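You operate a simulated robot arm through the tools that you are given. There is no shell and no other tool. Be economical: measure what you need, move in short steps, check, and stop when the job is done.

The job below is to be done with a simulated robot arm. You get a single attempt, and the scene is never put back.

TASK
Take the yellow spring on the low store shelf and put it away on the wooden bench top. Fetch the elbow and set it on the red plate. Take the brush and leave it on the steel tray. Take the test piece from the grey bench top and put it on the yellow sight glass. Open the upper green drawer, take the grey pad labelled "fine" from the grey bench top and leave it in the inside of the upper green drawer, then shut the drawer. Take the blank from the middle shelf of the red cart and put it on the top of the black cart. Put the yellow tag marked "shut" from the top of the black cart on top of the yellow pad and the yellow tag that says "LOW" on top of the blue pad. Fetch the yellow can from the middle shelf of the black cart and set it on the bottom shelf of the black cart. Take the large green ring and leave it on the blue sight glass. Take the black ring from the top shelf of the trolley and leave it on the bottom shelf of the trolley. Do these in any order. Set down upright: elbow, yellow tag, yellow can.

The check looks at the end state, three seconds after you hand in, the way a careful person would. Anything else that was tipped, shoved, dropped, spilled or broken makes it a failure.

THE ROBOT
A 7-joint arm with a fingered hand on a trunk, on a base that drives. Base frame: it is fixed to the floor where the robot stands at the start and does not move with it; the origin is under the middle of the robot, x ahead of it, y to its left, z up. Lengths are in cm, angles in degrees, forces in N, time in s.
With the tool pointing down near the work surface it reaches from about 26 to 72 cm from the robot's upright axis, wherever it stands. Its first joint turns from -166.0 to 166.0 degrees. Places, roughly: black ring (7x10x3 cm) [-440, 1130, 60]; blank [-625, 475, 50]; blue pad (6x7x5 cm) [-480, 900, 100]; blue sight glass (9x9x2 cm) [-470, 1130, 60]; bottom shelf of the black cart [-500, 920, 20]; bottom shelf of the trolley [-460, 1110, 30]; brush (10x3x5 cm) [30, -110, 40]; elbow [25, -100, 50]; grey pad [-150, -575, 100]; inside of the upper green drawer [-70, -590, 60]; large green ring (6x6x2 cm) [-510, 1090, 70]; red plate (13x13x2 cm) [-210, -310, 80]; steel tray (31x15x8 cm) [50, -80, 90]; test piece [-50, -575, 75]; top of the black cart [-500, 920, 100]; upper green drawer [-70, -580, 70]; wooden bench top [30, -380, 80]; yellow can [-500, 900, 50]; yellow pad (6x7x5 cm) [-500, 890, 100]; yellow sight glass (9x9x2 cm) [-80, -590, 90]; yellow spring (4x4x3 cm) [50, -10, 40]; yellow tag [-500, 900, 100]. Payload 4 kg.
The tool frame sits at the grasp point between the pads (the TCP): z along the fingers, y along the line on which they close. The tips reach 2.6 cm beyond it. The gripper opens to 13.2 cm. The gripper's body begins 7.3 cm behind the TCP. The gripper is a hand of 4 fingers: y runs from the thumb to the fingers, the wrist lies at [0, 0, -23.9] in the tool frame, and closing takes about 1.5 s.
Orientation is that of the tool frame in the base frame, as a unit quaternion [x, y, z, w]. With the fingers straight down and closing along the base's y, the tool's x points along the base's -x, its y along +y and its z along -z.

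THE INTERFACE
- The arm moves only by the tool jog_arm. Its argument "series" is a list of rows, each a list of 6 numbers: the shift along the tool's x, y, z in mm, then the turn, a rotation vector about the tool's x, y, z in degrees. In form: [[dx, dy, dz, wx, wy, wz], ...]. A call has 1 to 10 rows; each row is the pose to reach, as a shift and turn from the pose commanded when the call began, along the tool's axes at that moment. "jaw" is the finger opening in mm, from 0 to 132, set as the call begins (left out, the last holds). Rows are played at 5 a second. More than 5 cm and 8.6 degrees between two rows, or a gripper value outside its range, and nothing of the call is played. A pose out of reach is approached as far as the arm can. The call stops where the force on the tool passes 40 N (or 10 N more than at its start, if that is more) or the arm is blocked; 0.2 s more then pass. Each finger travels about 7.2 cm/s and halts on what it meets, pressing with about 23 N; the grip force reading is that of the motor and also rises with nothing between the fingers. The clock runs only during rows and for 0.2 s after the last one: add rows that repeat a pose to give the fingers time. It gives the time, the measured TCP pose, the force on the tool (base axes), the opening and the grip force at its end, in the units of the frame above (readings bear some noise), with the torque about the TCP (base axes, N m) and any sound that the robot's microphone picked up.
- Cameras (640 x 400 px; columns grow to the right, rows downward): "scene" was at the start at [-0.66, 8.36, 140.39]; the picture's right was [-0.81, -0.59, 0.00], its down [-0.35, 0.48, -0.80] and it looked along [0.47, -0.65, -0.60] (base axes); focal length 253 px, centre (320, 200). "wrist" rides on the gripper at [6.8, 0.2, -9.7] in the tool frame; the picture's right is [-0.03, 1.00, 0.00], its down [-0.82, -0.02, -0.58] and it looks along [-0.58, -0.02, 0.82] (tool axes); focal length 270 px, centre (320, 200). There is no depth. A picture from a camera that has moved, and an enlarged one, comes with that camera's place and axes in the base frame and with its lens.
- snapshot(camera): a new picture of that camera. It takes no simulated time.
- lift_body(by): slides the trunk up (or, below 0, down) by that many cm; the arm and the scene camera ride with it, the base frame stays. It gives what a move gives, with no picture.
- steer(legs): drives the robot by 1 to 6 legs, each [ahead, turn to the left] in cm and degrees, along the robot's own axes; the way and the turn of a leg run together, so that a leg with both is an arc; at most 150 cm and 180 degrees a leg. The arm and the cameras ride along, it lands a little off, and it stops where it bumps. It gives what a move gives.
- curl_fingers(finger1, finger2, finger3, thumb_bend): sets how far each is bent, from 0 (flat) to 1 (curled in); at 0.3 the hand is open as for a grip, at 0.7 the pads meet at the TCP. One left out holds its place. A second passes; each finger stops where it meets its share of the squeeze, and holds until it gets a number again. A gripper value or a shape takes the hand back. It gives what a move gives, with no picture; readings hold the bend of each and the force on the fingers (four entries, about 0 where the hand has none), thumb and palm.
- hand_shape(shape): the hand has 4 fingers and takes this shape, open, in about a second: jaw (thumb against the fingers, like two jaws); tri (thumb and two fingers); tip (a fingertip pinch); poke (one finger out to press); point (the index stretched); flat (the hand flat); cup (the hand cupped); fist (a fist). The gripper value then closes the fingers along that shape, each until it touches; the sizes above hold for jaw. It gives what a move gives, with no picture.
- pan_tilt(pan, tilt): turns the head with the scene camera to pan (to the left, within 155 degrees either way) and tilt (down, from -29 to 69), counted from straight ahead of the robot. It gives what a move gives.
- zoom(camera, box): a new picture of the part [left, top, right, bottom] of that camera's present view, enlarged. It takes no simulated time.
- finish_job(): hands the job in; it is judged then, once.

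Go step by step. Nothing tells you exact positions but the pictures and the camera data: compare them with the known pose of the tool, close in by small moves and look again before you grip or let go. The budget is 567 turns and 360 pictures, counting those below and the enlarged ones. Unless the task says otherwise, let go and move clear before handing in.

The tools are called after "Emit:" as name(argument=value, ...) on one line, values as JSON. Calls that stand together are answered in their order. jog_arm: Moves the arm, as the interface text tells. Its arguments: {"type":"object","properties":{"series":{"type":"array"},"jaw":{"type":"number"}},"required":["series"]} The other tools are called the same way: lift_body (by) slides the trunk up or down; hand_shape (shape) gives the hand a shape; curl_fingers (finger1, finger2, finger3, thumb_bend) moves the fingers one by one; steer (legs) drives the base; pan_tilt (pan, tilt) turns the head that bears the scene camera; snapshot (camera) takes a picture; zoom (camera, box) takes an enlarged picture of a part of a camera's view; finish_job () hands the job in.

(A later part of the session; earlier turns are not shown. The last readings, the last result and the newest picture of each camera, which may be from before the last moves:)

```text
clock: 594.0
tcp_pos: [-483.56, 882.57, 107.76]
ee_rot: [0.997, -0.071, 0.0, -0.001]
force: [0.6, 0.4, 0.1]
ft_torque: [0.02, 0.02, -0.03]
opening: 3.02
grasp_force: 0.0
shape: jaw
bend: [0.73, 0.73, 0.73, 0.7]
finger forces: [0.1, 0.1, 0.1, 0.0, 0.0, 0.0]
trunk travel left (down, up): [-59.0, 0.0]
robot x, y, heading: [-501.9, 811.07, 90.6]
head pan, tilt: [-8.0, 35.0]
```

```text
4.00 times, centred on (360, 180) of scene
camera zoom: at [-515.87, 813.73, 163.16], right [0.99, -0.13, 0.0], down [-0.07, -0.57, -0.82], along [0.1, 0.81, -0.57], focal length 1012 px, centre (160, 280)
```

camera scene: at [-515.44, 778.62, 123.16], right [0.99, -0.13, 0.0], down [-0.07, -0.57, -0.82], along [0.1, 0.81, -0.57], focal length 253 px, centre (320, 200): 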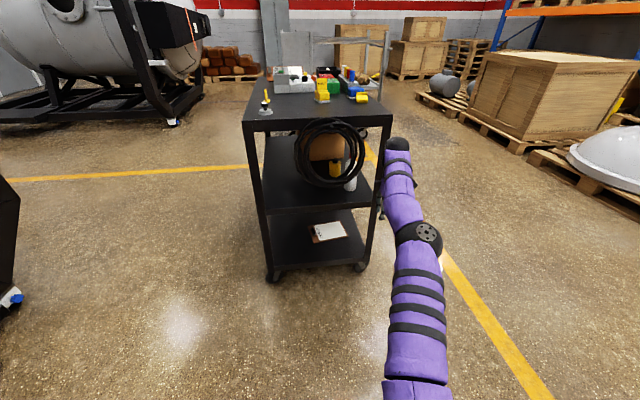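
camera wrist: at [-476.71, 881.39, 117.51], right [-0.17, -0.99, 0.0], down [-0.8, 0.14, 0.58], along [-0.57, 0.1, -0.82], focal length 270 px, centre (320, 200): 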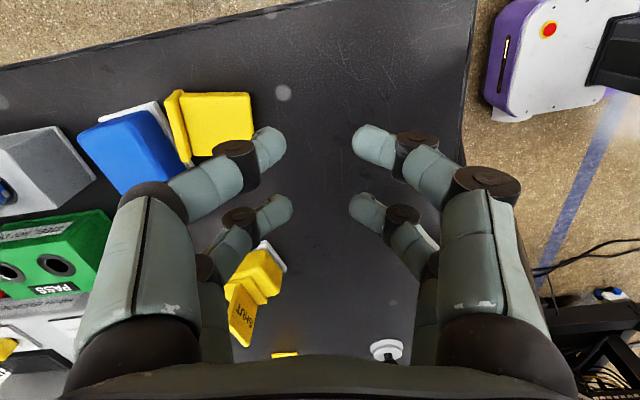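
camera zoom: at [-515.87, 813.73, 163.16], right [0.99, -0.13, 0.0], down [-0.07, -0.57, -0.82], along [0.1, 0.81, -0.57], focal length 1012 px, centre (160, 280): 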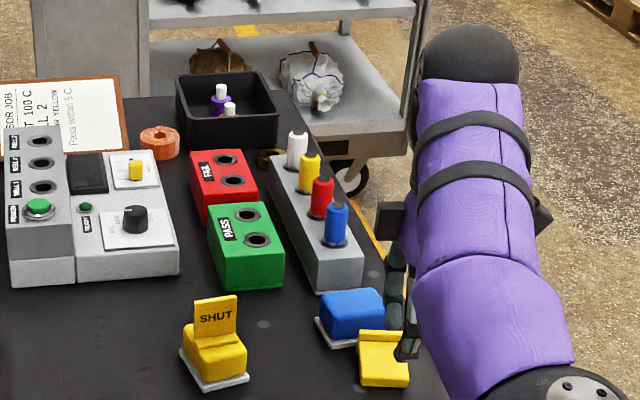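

Emit:
steer(legs=[[-50, 0]])

Emit:
lift_body(by=-25)

Emit:
jog_arm(series=[[-15, 35, 0, 0, 0, 0], [-30, 70, 0, 0, 0, 0], [-45, 105, 0, 0, 0, 0], [-60, 140, 0, 0, 0, 0], [-75, 175, 0, 0, 0, 0], [-90, 210, 0, 0, 0, 0], [-105, 245, 0, 0, 0, 0], [-120, 280, 0, 0, 0, 0]])

Emit:
jog_arm(series=[[0, 0, 0, 0, 0, -8.5], [0, 0, 0, 0, 0, -17], [0, 0, 0, 0, 0, -25.5], [0, 0, 0, 0, 0, -34], [0, 0, 0, 0, 0, -42.5], [0, 0, 0, 0, 0, -51], [0, 0, 0, 0, 0, -59.5], [0, 0, 0, 0, 0, -68], [0, 0, 0, 0, 0, -76.5], [0, 0, 0, 0, 0, -85]])

Emit:
snapshot(camera="scene")

```text
clock: 597.0
tcp_pos: [-483.44, 832.24, 107.81]
ee_rot: [0.998, -0.065, 0.0, -0.001]
force: [-0.2, 0.5, -0.6]
ft_torque: [-0.03, 0.01, 0.0]
opening: 3.0
grasp_force: 0.1
shape: jaw
bend: [0.73, 0.73, 0.73, 0.7]
finger forces: [0.1, 0.0, 0.1, 0.1, 0.0, 0.1]
trunk travel left (down, up): [-59.0, 0.0]
robot x, y, heading: [-501.36, 760.55, 91.3]
head pan, tilt: [-8.0, 35.0]
```

```text
clock: 599.6
tcp_pos: [-483.5, 832.27, 82.91]
ee_rot: [0.998, -0.065, 0.0, -0.001]
force: [0.7, -0.1, -1.4]
ft_torque: [0.04, 0.01, 0.02]
opening: 2.99
grasp_force: 0.1
shape: jaw
bend: [0.73, 0.73, 0.73, 0.7]
finger forces: [0.1, 0.0, 0.0, 0.0, 0.0, 0.0]
trunk travel left (down, up): [-34.0, 25.0]
robot x, y, heading: [-501.1, 760.63, 91.1]
head pan, tilt: [-8.0, 35.0]
```

```text
clock: 601.4
tcp_pos: [-495.9, 832.46, 88.65]
ee_rot: [0.998, -0.065, 0.001, 0.0]
force: [-0.1, -0.4, 0.0]
ft_torque: [0.0, 0.03, 0.01]
opening: 3.01
grasp_force: 0.0
shape: jaw
bend: [0.73, 0.73, 0.73, 0.7]
finger forces: [0.0, 0.0, 0.0, 0.0, 0.0, 0.0]
out of reach, approached as far as the arm can: row 1, 2, 3, 4, 5, 6, 7, 8
trunk travel left (down, up): [-34.0, 25.0]
robot x, y, heading: [-501.66, 760.87, 91.2]
head pan, tilt: [-8.0, 35.0]
```

```text
clock: 603.6
tcp_pos: [-495.85, 832.67, 88.61]
ee_rot: [0.779, 0.627, 0.0, 0.0]
force: [0.3, 0.7, 0.0]
ft_torque: [-0.01, 0.01, -0.02]
opening: 3.01
grasp_force: 0.2
shape: jaw
bend: [0.73, 0.73, 0.73, 0.7]
finger forces: [0.1, 0.0, 0.1, 0.0, 0.0, 0.0]
out of reach, approached as far as the arm can: row 5, 7, 8, 9, 10
trunk travel left (down, up): [-34.0, 25.0]
robot x, y, heading: [-501.49, 760.46, 91.4]
head pan, tilt: [-8.0, 35.0]
```

```text
155 pictures are left
camera scene: at [-515.06, 763.14, 138.16], right [0.99, -0.12, 0.0], down [-0.07, -0.57, -0.82], along [0.1, 0.81, -0.57], focal length 253 px, centre (320, 200)
```

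scene: 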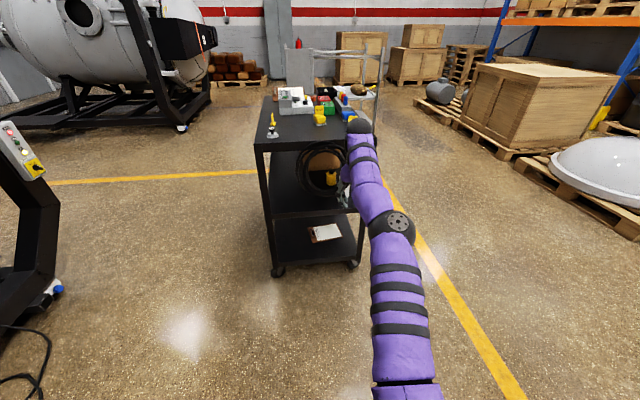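

Emit:
jog_arm(series=[[0, 0, 0, 0, 8, 0], [0, 0, 0, 0, 16, 0], [0, 0, 0, 0, 24, 0], [0, 0, 0, 0, 32, 0], [0, 0, 0, 0, 40, 0], [0, 0, 0, 0, 48, 0]])

Emit:
snapshot(camera="scene")

```text
clock: 605.0
tcp_pos: [-494.81, 850.8, 94.7]
ee_rot: [0.713, 0.571, 0.317, -0.254]
force: [-0.4, 0.8, -0.6]
ft_torque: [0.0, 0.03, 0.01]
opening: 2.99
grasp_force: 0.1
shape: jaw
bend: [0.73, 0.73, 0.73, 0.7]
finger forces: [0.1, 0.1, 0.0, 0.0, 0.0, 0.0]
out of reach, approached as far as the arm can: row 1, 2, 3, 4, 5, 6
trunk travel left (down, up): [-34.0, 25.0]
robot x, y, heading: [-501.05, 760.88, 91.2]
head pan, tilt: [-8.0, 35.0]
```

```text
154 pictures are left
camera scene: at [-515.07, 763.14, 138.16], right [0.99, -0.12, 0.0], down [-0.07, -0.57, -0.82], along [0.1, 0.81, -0.57], focal length 253 px, centre (320, 200)
```

scene: 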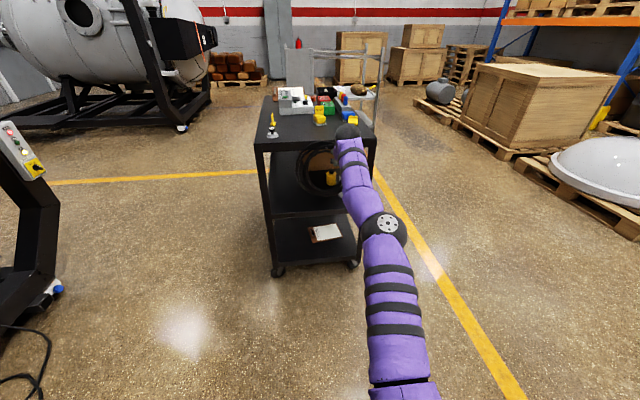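

Emit:
steer(legs=[[-30, 0]])

Emit:
jog_arm(series=[[0, 0, 0, 0, -8, 0], [0, 0, 0, 0, -16, 0], [0, 0, 0, 0, -24, 0], [0, 0, 0, 0, -32, 0], [0, 0, 0, 0, -40, 0], [0, 0, 0, 0, -48, 0]])

Emit:
jog_arm(series=[[0, -30, 0, 0, 0, 8.5], [0, -60, 0, 0, 0, 17], [0, -90, 0, 0, 0, 25.5], [0, -120, 0, 0, 0, 34], [0, -150, 0, 0, 0, 42.5], [0, -180, 0, 0, 0, 51], [0, -210, 0, 0, 0, 59.5], [0, -240, 0, 0, 0, 68], [0, -270, 0, 0, 0, 76.5], [0, -300, 0, 0, 0, 85]])

Emit:
snapshot(camera="scene")

```text
clock: 607.0
tcp_pos: [-493.69, 820.01, 94.69]
ee_rot: [0.715, 0.57, 0.317, -0.253]
force: [0.2, 0.3, 0.3]
ft_torque: [0.01, 0.01, -0.02]
opening: 2.99
grasp_force: 0.0
shape: jaw
bend: [0.73, 0.73, 0.73, 0.7]
finger forces: [0.1, 0.0, 0.0, 0.1, 0.0, 0.0]
trunk travel left (down, up): [-34.0, 25.0]
robot x, y, heading: [-500.75, 729.78, 90.8]
head pan, tilt: [-8.0, 35.0]
```

```text
clock: 608.5
tcp_pos: [-496.34, 802.31, 90.14]
ee_rot: [0.782, 0.623, 0.008, -0.006]
force: [0.7, 0.5, -0.6]
ft_torque: [-0.01, -0.01, 0.03]
opening: 2.97
grasp_force: 0.1
shape: jaw
bend: [0.73, 0.73, 0.73, 0.7]
finger forces: [0.1, 0.0, 0.0, 0.1, 0.0, 0.1]
out of reach, approached as far as the arm can: row 1, 2, 3, 4, 5, 6
trunk travel left (down, up): [-34.0, 25.0]
robot x, y, heading: [-500.61, 730.15, 90.6]
head pan, tilt: [-8.0, 35.0]
```

```text
clock: 610.6
tcp_pos: [-521.23, 796.74, 88.32]
ee_rot: [1.0, -0.011, -0.001, 0.002]
force: [0.5, 0.5, -0.6]
ft_torque: [-0.06, 0.05, 0.01]
opening: 2.99
grasp_force: 0.0
shape: jaw
bend: [0.73, 0.73, 0.73, 0.7]
finger forces: [0.1, 0.0, 0.0, 0.0, 0.1, 0.0]
out of reach, approached as far as the arm can: row 1, 2, 3, 4, 5, 6, 7, 8, 9, 10
trunk travel left (down, up): [-34.0, 25.0]
robot x, y, heading: [-500.61, 729.82, 90.9]
head pan, tilt: [-8.0, 35.0]
```

```text
153 pictures are left
camera scene: at [-514.29, 732.7, 138.17], right [0.99, -0.12, 0.0], down [-0.07, -0.57, -0.82], along [0.1, 0.81, -0.58], focal length 253 px, centre (320, 200)
```

scene: 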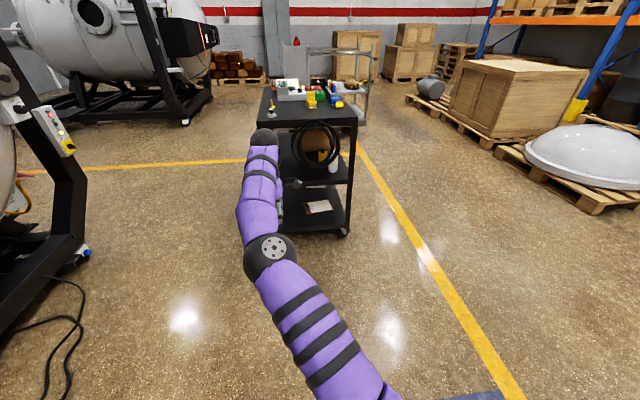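

Emit:
jog_arm(series=[[0, 0, 0, 0, 0, -8], [0, 0, 0, 0, 0, -16], [0, 0, 0, 0, 0, -24], [0, 0, 0, 0, 0, -32], [0, 0, 0, 0, 0, -32], [0, 0, 0, 0, 0, -32]])

```text
clock: 612.0
tcp_pos: [-521.44, 796.45, 87.78]
ee_rot: [0.963, 0.268, -0.001, 0.002]
force: [-0.2, 1.1, -0.6]
ft_torque: [-0.03, 0.0, -0.01]
opening: 2.99
grasp_force: 0.1
shape: jaw
bend: [0.73, 0.73, 0.73, 0.7]
finger forces: [0.1, 0.0, 0.0, 0.1, 0.1, 0.1]
trunk travel left (down, up): [-34.0, 25.0]
robot x, y, heading: [-500.55, 729.81, 90.7]
head pan, tilt: [-8.0, 35.0]
```

Emit:
jog_arm(series=[[-21, 34, 0, 0, 0, 0], [-41, 68, 0, 0, 0, 0], [-62, 103, 0, 0, 0, 0], [-82, 137, 0, 0, 0, 0], [-103, 171, 0, 0, 0, 0]])

Emit:
snapshot(camera="scene")

```text
clock: 613.2
tcp_pos: [-521.25, 776.36, 87.82]
ee_rot: [0.963, 0.268, 0.0, 0.001]
force: [0.4, 0.8, -0.9]
ft_torque: [-0.03, 0.0, -0.01]
opening: 3.0
grasp_force: 0.1
shape: jaw
bend: [0.73, 0.73, 0.73, 0.7]
finger forces: [0.1, 0.1, 0.1, 0.0, 0.0, 0.0]
trunk travel left (down, up): [-34.0, 25.0]
robot x, y, heading: [-500.38, 729.98, 91.1]
head pan, tilt: [-8.0, 35.0]
```

```text
152 pictures are left
camera scene: at [-514.48, 732.59, 138.16], right [0.99, -0.12, 0.0], down [-0.07, -0.57, -0.82], along [0.1, 0.81, -0.57], focal length 253 px, centre (320, 200)
```

scene: 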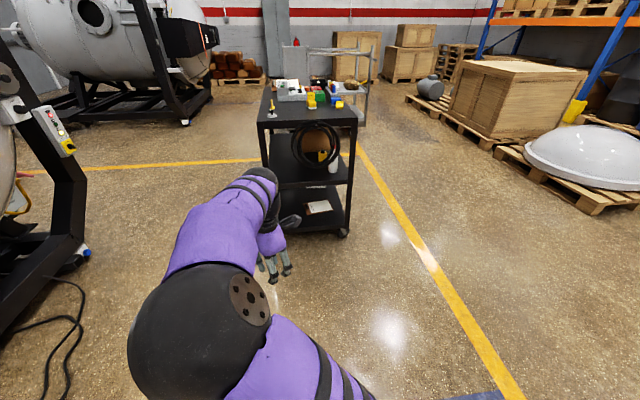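

Emit:
jog_arm(series=[[20, 12, 0, 0, 0, -8], [40, 24, 0, 0, 0, -16], [60, 36, 0, 0, 0, -24], [80, 48, 0, 0, 0, -32], [100, 60, 0, 0, 0, -40], [120, 72, 0, 0, 0, -48], [140, 84, 0, 0, 0, -56], [160, 96, 0, 0, 0, -60]])

Emit:
snapshot(camera="scene")

```text
clock: 615.0
tcp_pos: [-502.8, 776.4, 87.7]
ee_rot: [0.7, 0.715, 0.0, 0.001]
force: [-0.3, -0.7, -0.1]
ft_torque: [-0.01, 0.0, -0.01]
opening: 2.97
grasp_force: 0.1
shape: jaw
bend: [0.73, 0.73, 0.73, 0.7]
finger forces: [0.0, 0.0, 0.1, 0.0, 0.1, 0.1]
trunk travel left (down, up): [-34.0, 25.0]
robot x, y, heading: [-500.49, 730.0, 90.8]
head pan, tilt: [-8.0, 35.0]
```

```text
151 pictures are left
camera scene: at [-514.49, 732.67, 138.16], right [0.99, -0.12, 0.0], down [-0.07, -0.57, -0.82], along [0.1, 0.81, -0.57], focal length 253 px, centre (320, 200)
```

scene: 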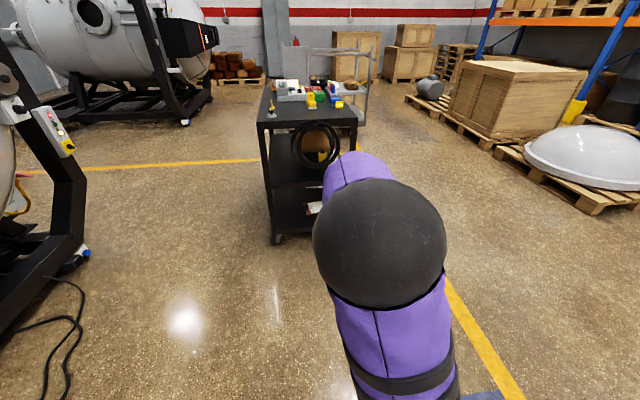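

Now the arm has a better posture, with the elbow up and the hand vertical. I'll tilt it horizontal and reach out, ready to pick the fallen tag up by its side edges.

Emit:
jog_arm(series=[[22, 0, 0, 0, 8, 0], [44, 0, 0, 0, 16, 0], [66, 0, 0, 0, 24, 0], [88, 0, 0, 0, 32, 0], [110, 0, 0, 0, 40, 0], [132, 0, 0, 0, 48, 0], [154, 0, 0, 0, 56, 0], [176, 0, 0, 0, 64, 0], [198, 0, 0, 0, 72, 0], [220, 0, 0, 0, 80, 0]], jaw=80)

Emit:
snapshot(camera="scene")

```text
clock: 617.2
tcp_pos: [-503.39, 797.25, 87.73]
ee_rot: [0.551, 0.563, 0.431, -0.44]
force: [-0.5, 0.4, 0.1]
ft_torque: [0.05, -0.01, -0.04]
opening: 7.97
grasp_force: 0.1
shape: jaw
bend: [0.71, 0.71, 0.71, 0.7]
finger forces: [0.0, 0.0, 0.0, 0.0, 0.0, 0.1]
out of reach, approached as far as the arm can: row 6, 10
trunk travel left (down, up): [-34.0, 25.0]
robot x, y, heading: [-500.62, 729.54, 90.7]
head pan, tilt: [-8.0, 35.0]
```

```text
150 pictures are left
camera scene: at [-514.52, 732.6, 138.17], right [0.99, -0.12, 0.0], down [-0.07, -0.57, -0.82], along [0.1, 0.81, -0.57], focal length 253 px, centre (320, 200)
```

scene: 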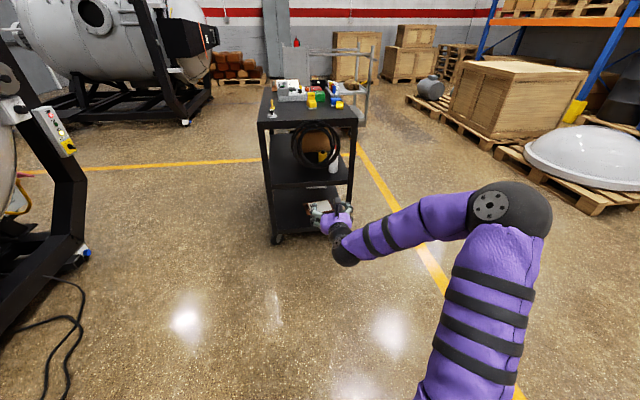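

Emit:
lift_body(by=13)

Emit:
steer(legs=[[0, -18], [62, 0], [0, 17.5]])

Emit:
snapshot(camera="wrist")

```text
clock: 618.8
tcp_pos: [-503.36, 797.34, 100.74]
ee_rot: [0.552, 0.562, 0.431, -0.44]
force: [0.8, 0.9, 0.3]
ft_torque: [0.01, 0.01, 0.03]
opening: 7.98
grasp_force: 0.0
shape: jaw
bend: [0.71, 0.71, 0.71, 0.7]
finger forces: [0.0, 0.0, 0.0, 0.0, 0.0, 0.0]
trunk travel left (down, up): [-47.0, 12.0]
robot x, y, heading: [-500.64, 730.44, 90.8]
head pan, tilt: [-8.0, 35.0]
```

```text
clock: 624.5
tcp_pos: [-483.84, 857.0, 100.6]
ee_rot: [0.557, 0.558, 0.434, -0.435]
force: [0.3, 0.8, -0.3]
ft_torque: [-0.01, 0.02, 0.0]
opening: 7.99
grasp_force: 0.0
shape: jaw
bend: [0.71, 0.71, 0.71, 0.7]
finger forces: [0.0, 0.0, 0.0, 0.0, 0.0, 0.0]
trunk travel left (down, up): [-47.0, 12.0]
robot x, y, heading: [-482.14, 789.59, 90.3]
head pan, tilt: [-8.0, 35.0]
```

```text
149 pictures are left
camera wrist: at [-483.59, 849.45, 109.62], right [1.0, 0.0, -0.03], down [-0.02, -0.76, -0.65], along [-0.02, 0.65, -0.76], focal length 270 px, centre (320, 200)
```

wrist: 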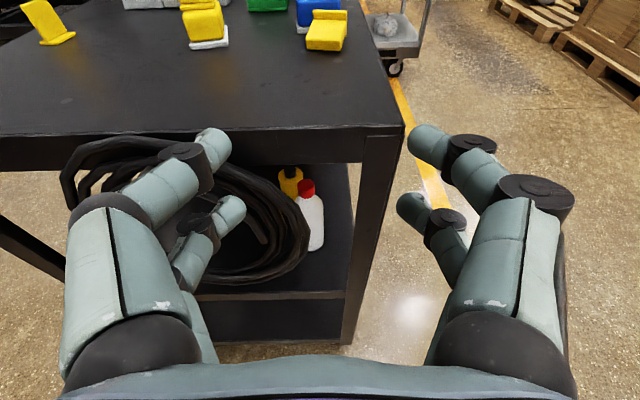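

Emit:
steer(legs=[[20, 0]])

Emit:
snapshot(camera="wrist")

```text
clock: 626.0
tcp_pos: [-483.59, 876.79, 100.5]
ee_rot: [0.557, 0.558, 0.434, -0.435]
force: [0.6, -0.2, 0.1]
ft_torque: [0.02, 0.0, -0.04]
opening: 8.0
grasp_force: 0.1
shape: jaw
bend: [0.71, 0.71, 0.71, 0.7]
finger forces: [0.0, 0.1, 0.0, 0.0, 0.1, 0.1]
trunk travel left (down, up): [-47.0, 12.0]
robot x, y, heading: [-482.45, 809.2, 90.1]
head pan, tilt: [-8.0, 35.0]
```

```text
148 pictures are left
camera wrist: at [-483.37, 869.15, 109.61], right [1.0, -0.01, -0.03], down [-0.02, -0.76, -0.65], along [-0.01, 0.65, -0.76], focal length 270 px, centre (320, 200)
```

wrist: 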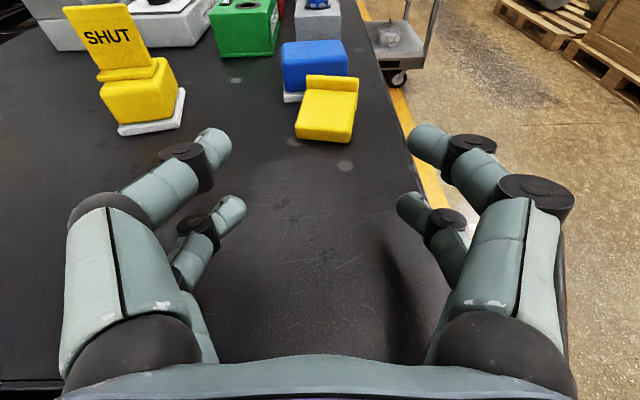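

Emit:
steer(legs=[[13.2, 0]])

Emit:
lift_body(by=-2.4)

Emit:
snapshot(camera="wrist")

```text
clock: 627.3
tcp_pos: [-483.62, 889.92, 100.61]
ee_rot: [0.558, 0.558, 0.434, -0.435]
force: [0.0, -1.3, -0.1]
ft_torque: [0.01, 0.02, 0.01]
opening: 8.03
grasp_force: 0.0
shape: jaw
bend: [0.71, 0.71, 0.71, 0.7]
finger forces: [0.1, 0.0, 0.0, 0.0, 0.0, 0.0]
trunk travel left (down, up): [-47.0, 12.0]
robot x, y, heading: [-482.29, 822.64, 89.9]
head pan, tilt: [-8.0, 35.0]
```

```text
clock: 628.0
tcp_pos: [-483.61, 889.97, 98.17]
ee_rot: [0.557, 0.558, 0.434, -0.435]
force: [0.4, -0.2, -0.2]
ft_torque: [0.01, -0.02, 0.02]
opening: 7.98
grasp_force: 0.0
shape: jaw
bend: [0.71, 0.71, 0.71, 0.7]
finger forces: [0.0, 0.1, 0.0, 0.0, 0.0, 0.0]
trunk travel left (down, up): [-44.6, 14.4]
robot x, y, heading: [-481.98, 822.55, 90.1]
head pan, tilt: [-8.0, 35.0]
```

```text
147 pictures are left
camera wrist: at [-483.41, 882.26, 107.21], right [1.0, -0.01, -0.03], down [-0.02, -0.76, -0.65], along [-0.02, 0.65, -0.76], focal length 270 px, centre (320, 200)
```

wrist: 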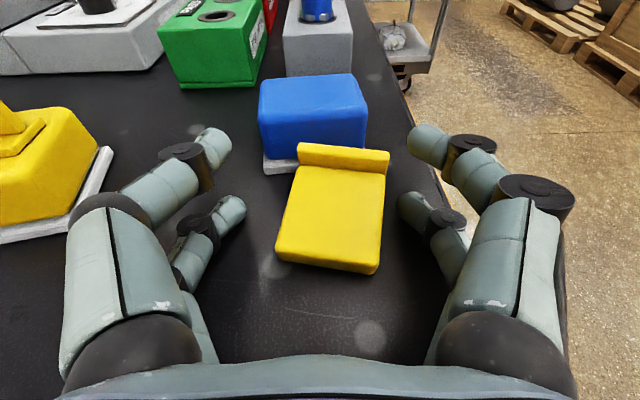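

Emit:
lift_body(by=-0.5)

Emit:
jog_arm(series=[[0, 3, 0, 0, 0, 0], [0, 3, 0, 0, 0, 0], [0, 3, 0, 0, 0, 0], [0, 3, 0, 0, 0, 0], [0, 3, 0, 0, 0, 0], [0, 3, 0, 0, 0, 0]], jaw=0)

Emit:
snapshot(camera="wrist")

```text
clock: 628.6
tcp_pos: [-483.6, 889.92, 97.91]
ee_rot: [0.557, 0.557, 0.436, -0.436]
force: [-0.7, 0.9, 6.9]
ft_torque: [0.12, 0.02, 0.01]
opening: 8.0
grasp_force: 0.0
shape: jaw
bend: [0.71, 0.71, 0.71, 0.7]
finger forces: [0.1, 3.8, 3.4, 0.1, 0.0, 0.1]
trunk travel left (down, up): [-44.1, 14.9]
robot x, y, heading: [-482.07, 822.36, 89.9]
head pan, tilt: [-8.0, 35.0]
```

```text
clock: 630.0
tcp_pos: [-483.31, 889.83, 97.83]
ee_rot: [0.558, 0.558, 0.434, -0.435]
force: [-2.7, 2.1, 12.1]
ft_torque: [0.27, 0.32, -0.06]
opening: 0.63
grasp_force: 22.8
shape: jaw
bend: [0.6, 0.76, 0.74, 0.7]
finger forces: [0.1, 14.7, 22.3, 0.0, 0.0, 0.1]
trunk travel left (down, up): [-44.1, 14.9]
robot x, y, heading: [-482.57, 822.39, 90.0]
head pan, tilt: [-8.0, 35.0]
```

```text
146 pictures are left
camera wrist: at [-483.15, 882.22, 106.84], right [1.0, -0.01, -0.03], down [-0.02, -0.76, -0.65], along [-0.02, 0.65, -0.76], focal length 270 px, centre (320, 200)
```

wrist: 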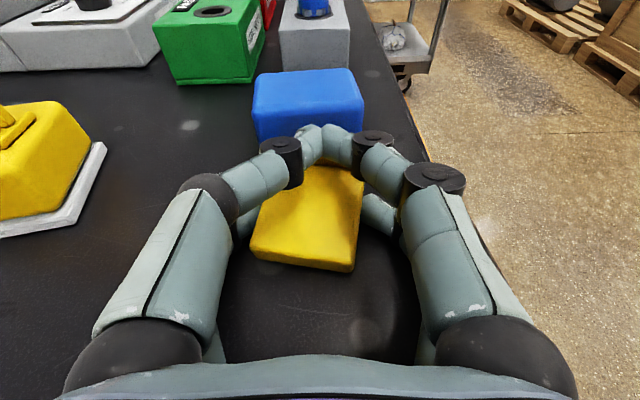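

Emit:
lift_body(by=6)

Emit:
snapshot(camera="wrist")

```text
clock: 631.0
tcp_pos: [-483.35, 889.95, 103.67]
ee_rot: [0.558, 0.558, 0.434, -0.434]
force: [-0.3, 0.1, -0.8]
ft_torque: [-0.02, -0.03, -0.01]
opening: 0.6
grasp_force: 23.3
shape: jaw
bend: [0.6, 0.76, 0.75, 0.7]
finger forces: [0.0, 15.2, 15.3, 0.0, 0.1, 0.0]
trunk travel left (down, up): [-50.1, 8.9]
robot x, y, heading: [-482.12, 822.08, 89.7]
head pan, tilt: [-8.0, 35.0]
```

```text
145 pictures are left
camera wrist: at [-483.12, 882.28, 112.73], right [1.0, -0.01, -0.03], down [-0.02, -0.76, -0.65], along [-0.02, 0.65, -0.76], focal length 270 px, centre (320, 200)
```

wrist: 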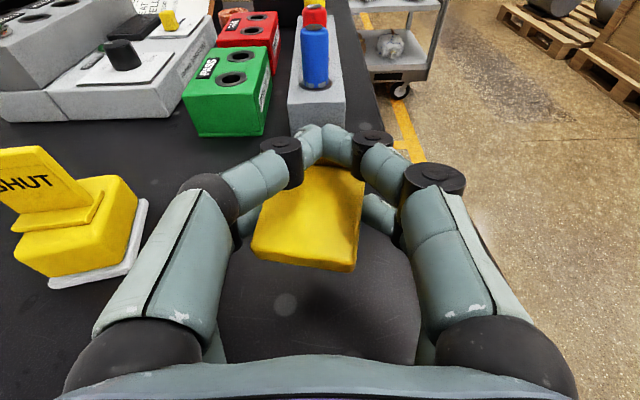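

Emit:
steer(legs=[[-45, 0]])

Emit:
jog_arm(series=[[-6, 0, -23, 0, -8.5, 0], [-11, 0, -46, 0, -17, 0], [-17, 0, -70, 0, -25.5, 0], [-22, 0, -93, 0, -34, 0], [-28, 0, -116, 0, -42.5, 0], [-34, 0, -140, 0, -51, 0], [-39, 0, -163, 0, -59.5, 0], [-45, 0, -186, 0, -68, 0], [-50, 0, -210, 0, -76.5, 0], [-56, 0, -233, 0, -85, 0]])

Emit:
snapshot(camera="wrist")

Emit:
snapshot(camera="scene")

```text
clock: 633.7
tcp_pos: [-483.28, 845.01, 103.78]
ee_rot: [0.558, 0.557, 0.435, -0.435]
force: [0.1, -0.4, -0.3]
ft_torque: [-0.01, -0.01, 0.07]
opening: 0.6
grasp_force: 23.0
shape: jaw
bend: [0.6, 0.76, 0.75, 0.7]
finger forces: [0.0, 15.2, 15.1, 0.1, 0.1, 0.0]
trunk travel left (down, up): [-50.1, 8.9]
robot x, y, heading: [-482.26, 777.69, 89.6]
head pan, tilt: [-8.0, 35.0]
```

```text
clock: 635.9
tcp_pos: [-483.19, 821.08, 103.99]
ee_rot: [0.705, 0.705, -0.057, 0.058]
force: [1.0, 0.1, -0.6]
ft_torque: [0.01, -0.01, 0.03]
opening: 0.58
grasp_force: 23.4
shape: jaw
bend: [0.6, 0.76, 0.75, 0.7]
finger forces: [0.0, 15.1, 15.2, 0.1, 0.0, 0.1]
out of reach, approached as far as the arm can: row 4, 5
trunk travel left (down, up): [-50.1, 8.9]
robot x, y, heading: [-482.02, 777.7, 89.9]
head pan, tilt: [-8.0, 35.0]
```

```text
144 pictures are left
camera wrist: at [-483.03, 829.41, 112.51], right [1.0, -0.03, 0.0], down [-0.02, -0.71, 0.7], along [-0.02, -0.7, -0.71], focal length 270 px, centre (320, 200)
```

wrist: 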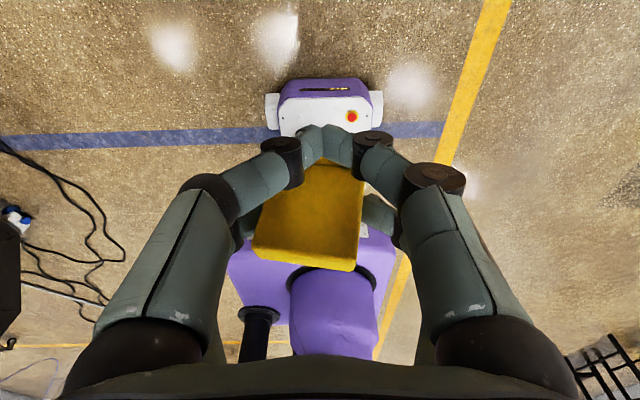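

```text
143 pictures are left
camera scene: at [-496.12, 780.6, 154.26], right [0.99, -0.14, 0.0], down [-0.08, -0.57, -0.82], along [0.12, 0.81, -0.57], focal length 253 px, centre (320, 200)
```

scene: 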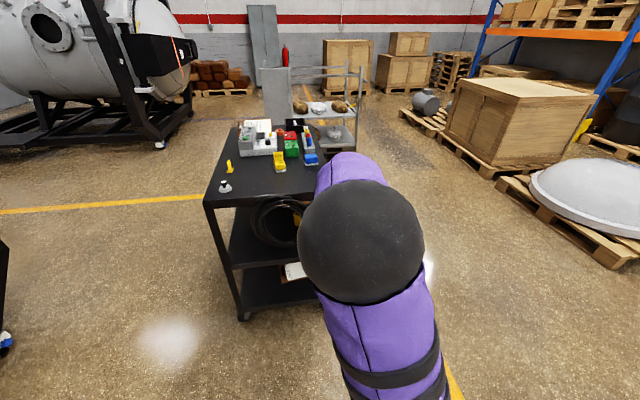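

Emit:
jog_arm(series=[[30, 0, -5, 0, 0, 0], [59, 0, -9, 0, 0, 0], [89, 0, -14, 0, 0, 0], [118, 0, -18, 0, 0, 0], [148, 0, -23, 0, 0, 0]])

Emit:
snapshot(camera="scene")

```text
clock: 637.1
tcp_pos: [-483.23, 836.06, 103.76]
ee_rot: [0.705, 0.704, -0.058, 0.056]
force: [0.4, 0.0, 0.9]
ft_torque: [0.01, 0.03, 0.01]
opening: 0.54
grasp_force: 23.3
shape: jaw
bend: [0.6, 0.76, 0.75, 0.7]
finger forces: [0.0, 15.2, 15.2, 0.1, 0.0, 0.0]
trunk travel left (down, up): [-50.1, 8.9]
robot x, y, heading: [-482.28, 777.59, 89.9]
head pan, tilt: [-8.0, 35.0]
```

```text
142 pictures are left
camera scene: at [-496.09, 780.63, 154.26], right [0.99, -0.14, 0.0], down [-0.08, -0.57, -0.82], along [0.12, 0.81, -0.57], focal length 253 px, centre (320, 200)
```

scene: 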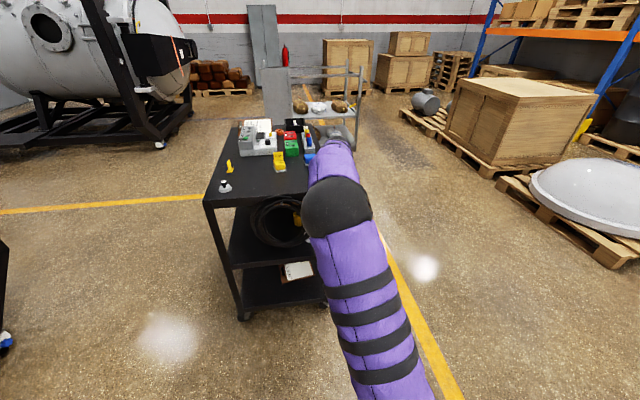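

Emit:
jog_arm(series=[[25, 0, -4, 0, 0, 0], [50, 0, -8, 0, 0, 0]])

Emit:
lift_body(by=6)

Emit:
steer(legs=[[45, 0]])

Emit:
snapshot(camera="wrist")

Emit:
pan_tilt(pan=5, tilt=35)

Emit:
snapshot(camera="scene")

```text
clock: 637.7
tcp_pos: [-483.31, 841.0, 103.76]
ee_rot: [0.705, 0.704, -0.057, 0.056]
force: [0.0, 0.1, -0.5]
ft_torque: [0.01, -0.01, 0.02]
opening: 0.55
grasp_force: 22.8
shape: jaw
bend: [0.6, 0.76, 0.75, 0.7]
finger forces: [0.1, 15.2, 15.2, 0.0, 0.0, 0.0]
trunk travel left (down, up): [-50.1, 8.9]
robot x, y, heading: [-482.25, 777.6, 89.9]
head pan, tilt: [-8.0, 35.0]
```

```text
clock: 638.7
tcp_pos: [-483.29, 840.99, 109.74]
ee_rot: [0.706, 0.704, -0.056, 0.057]
force: [0.8, 0.5, -1.0]
ft_torque: [-0.01, 0.01, 0.0]
opening: 0.56
grasp_force: 23.4
shape: jaw
bend: [0.6, 0.76, 0.75, 0.7]
finger forces: [0.0, 15.1, 15.2, 0.1, 0.0, 0.0]
trunk travel left (down, up): [-56.1, 2.9]
robot x, y, heading: [-482.11, 777.55, 89.8]
head pan, tilt: [-8.0, 35.0]
```

```text
clock: 641.5
tcp_pos: [-483.1, 887.29, 109.7]
ee_rot: [0.706, 0.704, -0.057, 0.056]
force: [-0.1, -0.2, -0.2]
ft_torque: [0.0, -0.02, 0.0]
opening: 0.57
grasp_force: 23.0
shape: jaw
bend: [0.6, 0.76, 0.75, 0.7]
finger forces: [0.1, 15.1, 15.2, 0.0, 0.1, 0.0]
trunk travel left (down, up): [-56.1, 2.9]
robot x, y, heading: [-482.07, 823.92, 89.6]
head pan, tilt: [-8.0, 35.0]
```

```text
141 pictures are left
camera wrist: at [-482.87, 895.57, 118.21], right [1.0, -0.03, 0.0], down [-0.02, -0.71, 0.7], along [-0.02, -0.7, -0.71], focal length 270 px, centre (320, 200)
```

wrist: 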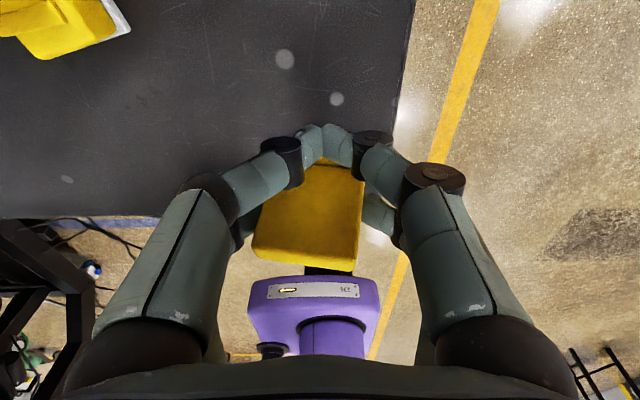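

```text
clock: 642.2
tcp_pos: [-483.11, 887.24, 109.75]
ee_rot: [0.706, 0.704, -0.056, 0.056]
force: [0.7, -0.3, -0.9]
ft_torque: [0.0, 0.01, 0.0]
opening: 0.57
grasp_force: 23.1
shape: jaw
bend: [0.6, 0.76, 0.75, 0.7]
finger forces: [0.0, 15.2, 15.1, 0.1, 0.1, 0.0]
trunk travel left (down, up): [-56.1, 2.9]
robot x, y, heading: [-482.51, 824.04, 89.6]
head pan, tilt: [5.0, 35.0]
```

```text
140 pictures are left
camera scene: at [-497.94, 826.83, 160.26], right [1.0, 0.08, 0.0], down [0.05, -0.57, -0.82], along [-0.07, 0.82, -0.57], focal length 253 px, centre (320, 200)
```

scene: 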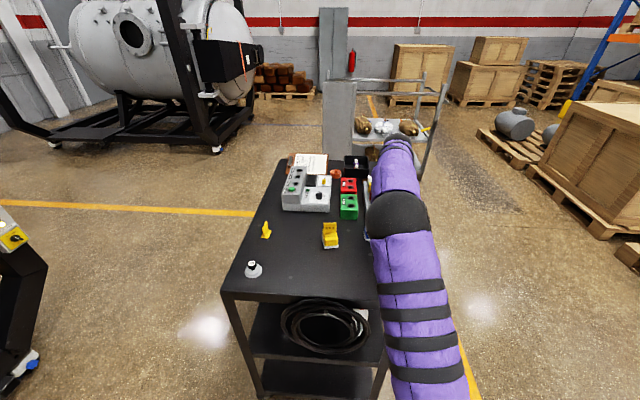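

The fallen tag is held but still leans. I'll first stand it on the clear front of the cart top, then regrip it squarely.

Emit:
jog_arm(series=[[0, 0, 0, 0, -3, 0], [0, 0, 0, 0, -7, 0]])

Emit:
steer(legs=[[-7.5, 0]])

Emit:
lift_body(by=-10)

Emit:
snapshot(camera="wrist")

```text
clock: 642.8
tcp_pos: [-483.0, 887.02, 109.79]
ee_rot: [0.701, 0.699, -0.099, 0.1]
force: [0.5, -0.3, -0.4]
ft_torque: [-0.01, -0.01, -0.02]
opening: 0.56
grasp_force: 23.2
shape: jaw
bend: [0.6, 0.76, 0.75, 0.7]
finger forces: [0.1, 15.2, 15.3, 0.0, 0.0, 0.0]
trunk travel left (down, up): [-56.1, 2.9]
robot x, y, heading: [-481.84, 823.65, 89.9]
head pan, tilt: [5.0, 35.0]
```

```text
clock: 643.9
tcp_pos: [-483.19, 879.52, 109.89]
ee_rot: [0.701, 0.7, -0.098, 0.099]
force: [0.4, -0.1, -0.4]
ft_torque: [0.03, 0.04, -0.01]
opening: 0.54
grasp_force: 23.0
shape: jaw
bend: [0.6, 0.76, 0.75, 0.7]
finger forces: [0.1, 15.1, 15.3, 0.0, 0.0, 0.0]
trunk travel left (down, up): [-56.1, 2.9]
robot x, y, heading: [-482.12, 816.11, 89.6]
head pan, tilt: [5.0, 35.0]
```

```text
clock: 645.2
tcp_pos: [-483.18, 879.5, 99.8]
ee_rot: [0.701, 0.699, -0.099, 0.099]
force: [-0.8, 0.4, -0.8]
ft_torque: [0.04, 0.01, -0.02]
opening: 0.56
grasp_force: 22.9
shape: jaw
bend: [0.6, 0.76, 0.75, 0.7]
finger forces: [0.0, 15.1, 15.2, 0.0, 0.0, 0.0]
trunk travel left (down, up): [-46.1, 12.9]
robot x, y, heading: [-482.17, 816.31, 89.7]
head pan, tilt: [5.0, 35.0]
```

```text
139 pictures are left
camera wrist: at [-482.88, 888.89, 107.2], right [1.0, -0.03, 0.01], down [-0.02, -0.62, 0.78], along [-0.02, -0.78, -0.62], focal length 270 px, centre (320, 200)
```

wrist: 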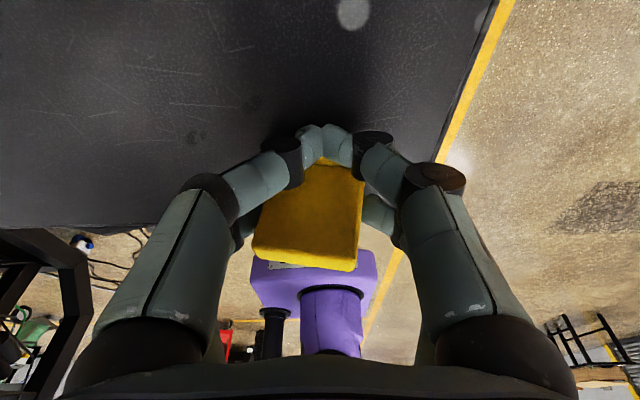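

Emit:
lift_body(by=-1.5)

Emit:
lift_body(by=-0.6)

Emit:
lift_body(by=-0.6)

Emit:
snapshot(camera="wrist")

```text
clock: 645.8
tcp_pos: [-483.15, 879.53, 98.45]
ee_rot: [0.7, 0.7, -0.098, 0.098]
force: [1.0, -1.3, 7.6]
ft_torque: [-0.1, 0.07, 0.06]
opening: 0.54
grasp_force: 22.6
shape: jaw
bend: [0.6, 0.76, 0.76, 0.7]
finger forces: [0.0, 13.7, 14.4, 0.1, 0.0, 0.0]
trunk travel left (down, up): [-44.6, 14.4]
robot x, y, heading: [-482.05, 816.29, 89.6]
head pan, tilt: [5.0, 35.0]
```

```text
clock: 646.4
tcp_pos: [-483.03, 879.66, 98.45]
ee_rot: [0.701, 0.7, -0.094, 0.095]
force: [-0.7, -1.3, 9.7]
ft_torque: [-0.02, 0.01, 0.07]
opening: 0.54
grasp_force: 22.9
shape: jaw
bend: [0.61, 0.76, 0.76, 0.7]
finger forces: [0.0, 14.2, 14.7, 0.0, 0.0, 0.0]
trunk travel left (down, up): [-44.0, 15.0]
robot x, y, heading: [-482.66, 816.4, 90.1]
head pan, tilt: [5.0, 35.0]
stopped: the force on the tool passed its limit at 42 N (the readings are from after the stop); the commanded pose is now the measured one
```

```text
clock: 646.8
tcp_pos: [-482.96, 879.65, 98.27]
ee_rot: [0.702, 0.7, -0.091, 0.092]
force: [-0.3, -2.5, 11.7]
ft_torque: [0.01, 0.03, 0.06]
opening: 0.56
grasp_force: 23.1
shape: jaw
bend: [0.61, 0.76, 0.76, 0.7]
finger forces: [0.0, 14.1, 14.7, 0.0, 0.0, 0.1]
trunk travel left (down, up): [-43.5, 15.5]
robot x, y, heading: [-482.05, 816.51, 89.6]
head pan, tilt: [5.0, 35.0]
stopped: the force on the tool passed its limit at 44 N (the readings are from after the stop); the commanded pose is now the measured one
```

```text
138 pictures are left
camera wrist: at [-482.84, 888.85, 105.93], right [1.0, -0.03, 0.01], down [-0.02, -0.64, 0.77], along [-0.01, -0.77, -0.64], focal length 270 px, centre (320, 200)
```

wrist: 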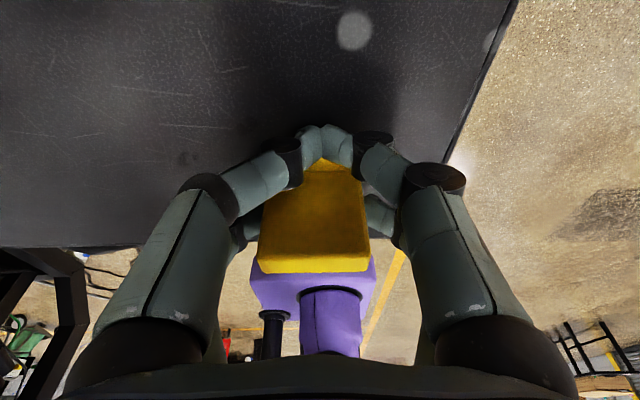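

Emit:
jog_arm(series=[[0, 0, 0, 0, 0, 0], [0, 0, 0, 0, 0, 0], [0, 0, 0, 0, 0, 0], [0, 0, 0, 0, 0, 0]], jaw=70)

Emit:
snapshot(camera="wrist")

```text
clock: 647.8
tcp_pos: [-483.04, 879.78, 98.15]
ee_rot: [0.702, 0.7, -0.092, 0.093]
force: [-1.2, -0.8, 5.0]
ft_torque: [0.07, -0.11, 0.01]
opening: 6.8
grasp_force: 0.1
shape: jaw
bend: [0.74, 0.72, 0.72, 0.7]
finger forces: [4.6, 0.0, 0.1, 0.0, 0.1, 0.0]
trunk travel left (down, up): [-43.5, 15.5]
robot x, y, heading: [-482.07, 816.57, 89.7]
head pan, tilt: [5.0, 35.0]
```

```text
137 pictures are left
camera wrist: at [-482.87, 888.94, 105.71], right [1.0, -0.03, 0.01], down [-0.02, -0.64, 0.77], along [-0.01, -0.77, -0.64], focal length 270 px, centre (320, 200)
```

wrist: 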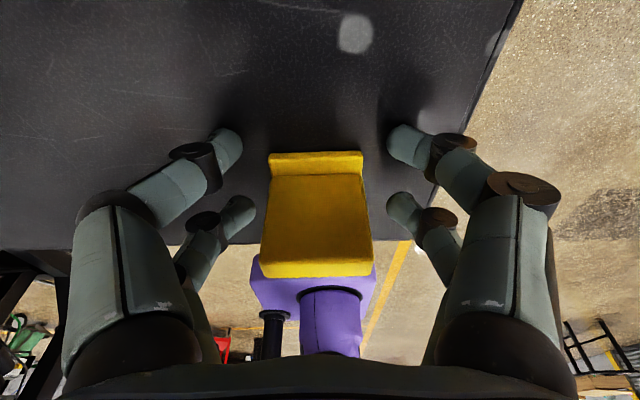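

Emit:
lift_body(by=8)

Emit:
jog_arm(series=[[0, 0, 0, 0, 8, 0], [0, 0, 0, 0, 15, 0]])

Emit:
steer(legs=[[-3.6, 0]])

Emit:
snapshot(camera="wrist")

```text
clock: 649.0
tcp_pos: [-483.12, 879.76, 106.11]
ee_rot: [0.702, 0.7, -0.091, 0.093]
force: [-0.8, -0.2, -0.5]
ft_torque: [-0.01, -0.01, 0.01]
opening: 6.92
grasp_force: 0.1
shape: jaw
bend: [0.72, 0.72, 0.72, 0.7]
finger forces: [0.1, 0.1, 0.0, 0.0, 0.0, 0.0]
trunk travel left (down, up): [-51.5, 7.5]
robot x, y, heading: [-482.3, 816.35, 89.7]
head pan, tilt: [5.0, 35.0]
```

```text
clock: 649.6
tcp_pos: [-483.01, 879.73, 106.2]
ee_rot: [0.708, 0.706, 0.001, 0.0]
force: [-0.6, 0.5, -0.7]
ft_torque: [-0.02, -0.02, 0.02]
opening: 6.96
grasp_force: 0.0
shape: jaw
bend: [0.72, 0.72, 0.72, 0.7]
finger forces: [0.1, 0.0, 0.0, 0.0, 0.0, 0.0]
trunk travel left (down, up): [-51.5, 7.5]
robot x, y, heading: [-482.61, 816.56, 89.7]
head pan, tilt: [5.0, 35.0]
```

```text
clock: 650.5
tcp_pos: [-483.03, 876.05, 106.25]
ee_rot: [0.708, 0.706, 0.001, 0.0]
force: [-0.2, 0.5, -0.1]
ft_torque: [0.04, -0.01, -0.03]
opening: 6.91
grasp_force: 0.0
shape: jaw
bend: [0.72, 0.72, 0.72, 0.7]
finger forces: [0.0, 0.1, 0.0, 0.0, 0.1, 0.0]
trunk travel left (down, up): [-51.5, 7.5]
robot x, y, heading: [-482.1, 812.9, 90.0]
head pan, tilt: [5.0, 35.0]
```

```text
136 pictures are left
camera wrist: at [-482.85, 883.0, 115.84], right [1.0, -0.03, 0.0], down [-0.02, -0.82, 0.58], along [-0.01, -0.58, -0.82], focal length 270 px, centre (320, 200)
```

wrist: 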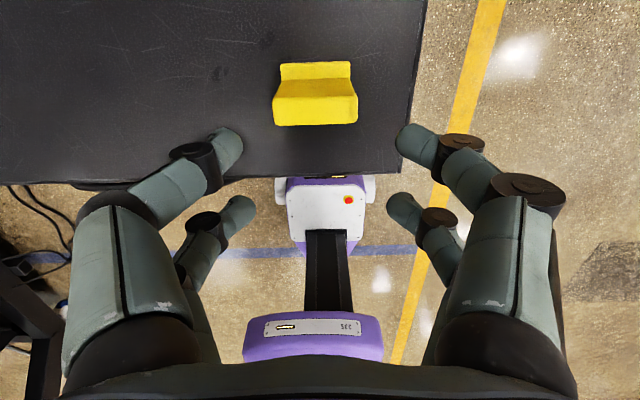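

Emit:
lift_body(by=-7.4)

Emit:
snapshot(camera="wrist")

```text
clock: 651.6
tcp_pos: [-483.06, 876.15, 98.77]
ee_rot: [0.708, 0.706, 0.001, 0.001]
force: [-1.1, 0.5, 0.3]
ft_torque: [0.0, -0.01, 0.05]
opening: 6.94
grasp_force: 0.1
shape: jaw
bend: [0.72, 0.72, 0.72, 0.7]
finger forces: [0.1, 0.0, 0.0, 0.0, 0.0, 0.1]
trunk travel left (down, up): [-44.1, 14.9]
robot x, y, heading: [-482.34, 812.62, 90.1]
head pan, tilt: [5.0, 35.0]
```

```text
135 pictures are left
camera wrist: at [-482.85, 883.01, 108.43], right [1.0, -0.03, 0.0], down [-0.02, -0.82, 0.58], along [-0.01, -0.58, -0.82], focal length 270 px, centre (320, 200)
```

wrist: 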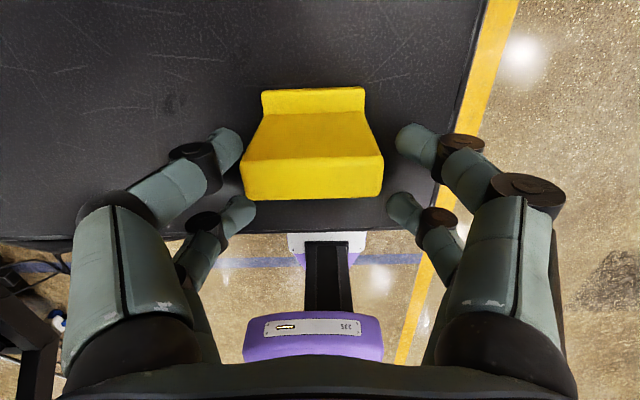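

Emit:
jog_arm(series=[[0, 0, 0, 0, 0, 0], [0, 0, 0, 0, 0, 0], [0, 0, 0, 0, 0, 0], [0, 0, 0, 0, 0, 0], [0, 0, 0, 0, 0, 0], [0, 0, 0, 0, 0, 0]], jaw=0)

Emit:
snapshot(camera="wrist")

```text
clock: 653.0
tcp_pos: [-483.11, 876.18, 98.76]
ee_rot: [0.708, 0.707, 0.0, 0.001]
force: [0.7, 0.5, 0.1]
ft_torque: [0.04, 0.02, 0.01]
opening: 2.33
grasp_force: 22.9
shape: jaw
bend: [0.74, 0.61, 0.61, 0.7]
finger forces: [20.5, 0.0, 0.0, 0.1, 20.4, 0.0]
trunk travel left (down, up): [-44.1, 14.9]
robot x, y, heading: [-481.97, 812.74, 89.9]
head pan, tilt: [5.0, 35.0]
```

```text
134 pictures are left
camera wrist: at [-482.86, 883.02, 108.42], right [1.0, -0.03, 0.0], down [-0.02, -0.82, 0.58], along [-0.01, -0.58, -0.82], focal length 270 px, centre (320, 200)
```

wrist: 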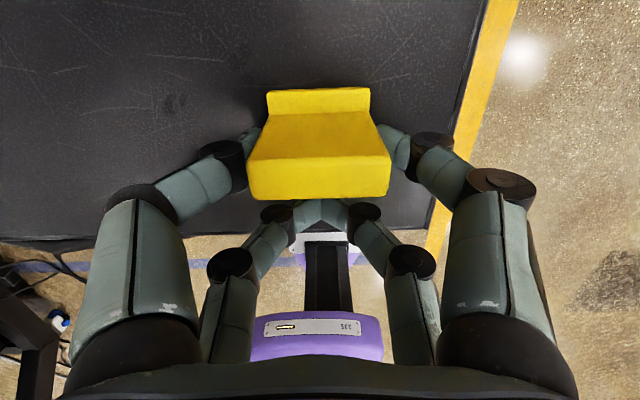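

Emit:
lift_body(by=10)

Emit:
steer(legs=[[20, 0]])

Emit:
snapshot(camera="wrist")

```text
clock: 654.3
tcp_pos: [-483.1, 876.04, 108.68]
ee_rot: [0.708, 0.706, 0.0, 0.0]
force: [0.3, -0.4, -0.1]
ft_torque: [0.04, -0.03, 0.02]
opening: 2.31
grasp_force: 22.6
shape: jaw
bend: [0.74, 0.61, 0.61, 0.7]
finger forces: [20.5, 0.1, 0.0, 0.0, 20.5, 0.1]
trunk travel left (down, up): [-54.1, 4.9]
robot x, y, heading: [-482.26, 812.24, 89.8]
head pan, tilt: [5.0, 35.0]
```

```text
clock: 655.9
tcp_pos: [-483.16, 895.86, 108.66]
ee_rot: [0.706, 0.708, 0.001, 0.001]
force: [-0.4, 0.3, -1.7]
ft_torque: [-0.04, 0.01, -0.01]
opening: 2.3
grasp_force: 22.9
shape: jaw
bend: [0.74, 0.61, 0.61, 0.7]
finger forces: [20.5, 0.1, 0.0, 0.1, 20.5, 0.1]
trunk travel left (down, up): [-54.1, 4.9]
robot x, y, heading: [-482.11, 832.26, 89.8]
head pan, tilt: [5.0, 35.0]
```

```text
133 pictures are left
camera wrist: at [-482.96, 902.76, 118.38], right [1.0, -0.02, 0.0], down [-0.02, -0.82, 0.58], along [-0.01, -0.58, -0.82], focal length 270 px, centre (320, 200)
```

wrist: 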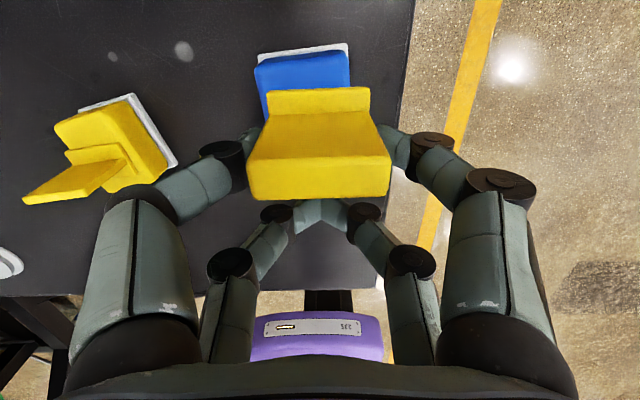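

Emit:
steer(legs=[[0, 0.9]])

Emit:
lift_body(by=-4.5)

Emit:
snapshot(camera="wrist")

```text
clock: 656.6
tcp_pos: [-484.08, 895.87, 108.71]
ee_rot: [0.702, 0.712, 0.0, 0.001]
force: [-0.1, -0.7, -0.7]
ft_torque: [-0.06, 0.04, -0.01]
opening: 2.34
grasp_force: 22.9
shape: jaw
bend: [0.74, 0.61, 0.61, 0.7]
finger forces: [20.5, 0.1, 0.1, 0.0, 20.5, 0.0]
trunk travel left (down, up): [-54.1, 4.9]
robot x, y, heading: [-482.09, 832.17, 90.9]
head pan, tilt: [5.0, 35.0]
```

```text
clock: 657.5
tcp_pos: [-484.11, 895.63, 104.24]
ee_rot: [0.702, 0.712, 0.0, 0.001]
force: [-0.1, 0.0, -1.1]
ft_torque: [0.01, -0.02, 0.0]
opening: 2.32
grasp_force: 23.3
shape: jaw
bend: [0.74, 0.61, 0.61, 0.7]
finger forces: [20.6, 0.0, 0.0, 0.0, 20.6, 0.0]
trunk travel left (down, up): [-49.6, 9.4]
robot x, y, heading: [-482.35, 831.99, 91.3]
head pan, tilt: [5.0, 35.0]
```

```text
132 pictures are left
camera wrist: at [-483.92, 902.6, 113.92], right [1.0, -0.01, 0.0], down [-0.01, -0.82, 0.58], along [0.0, -0.58, -0.82], focal length 270 px, centre (320, 200)
```

wrist: 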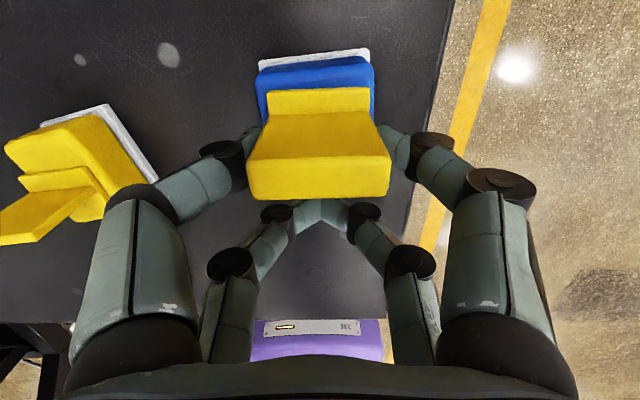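

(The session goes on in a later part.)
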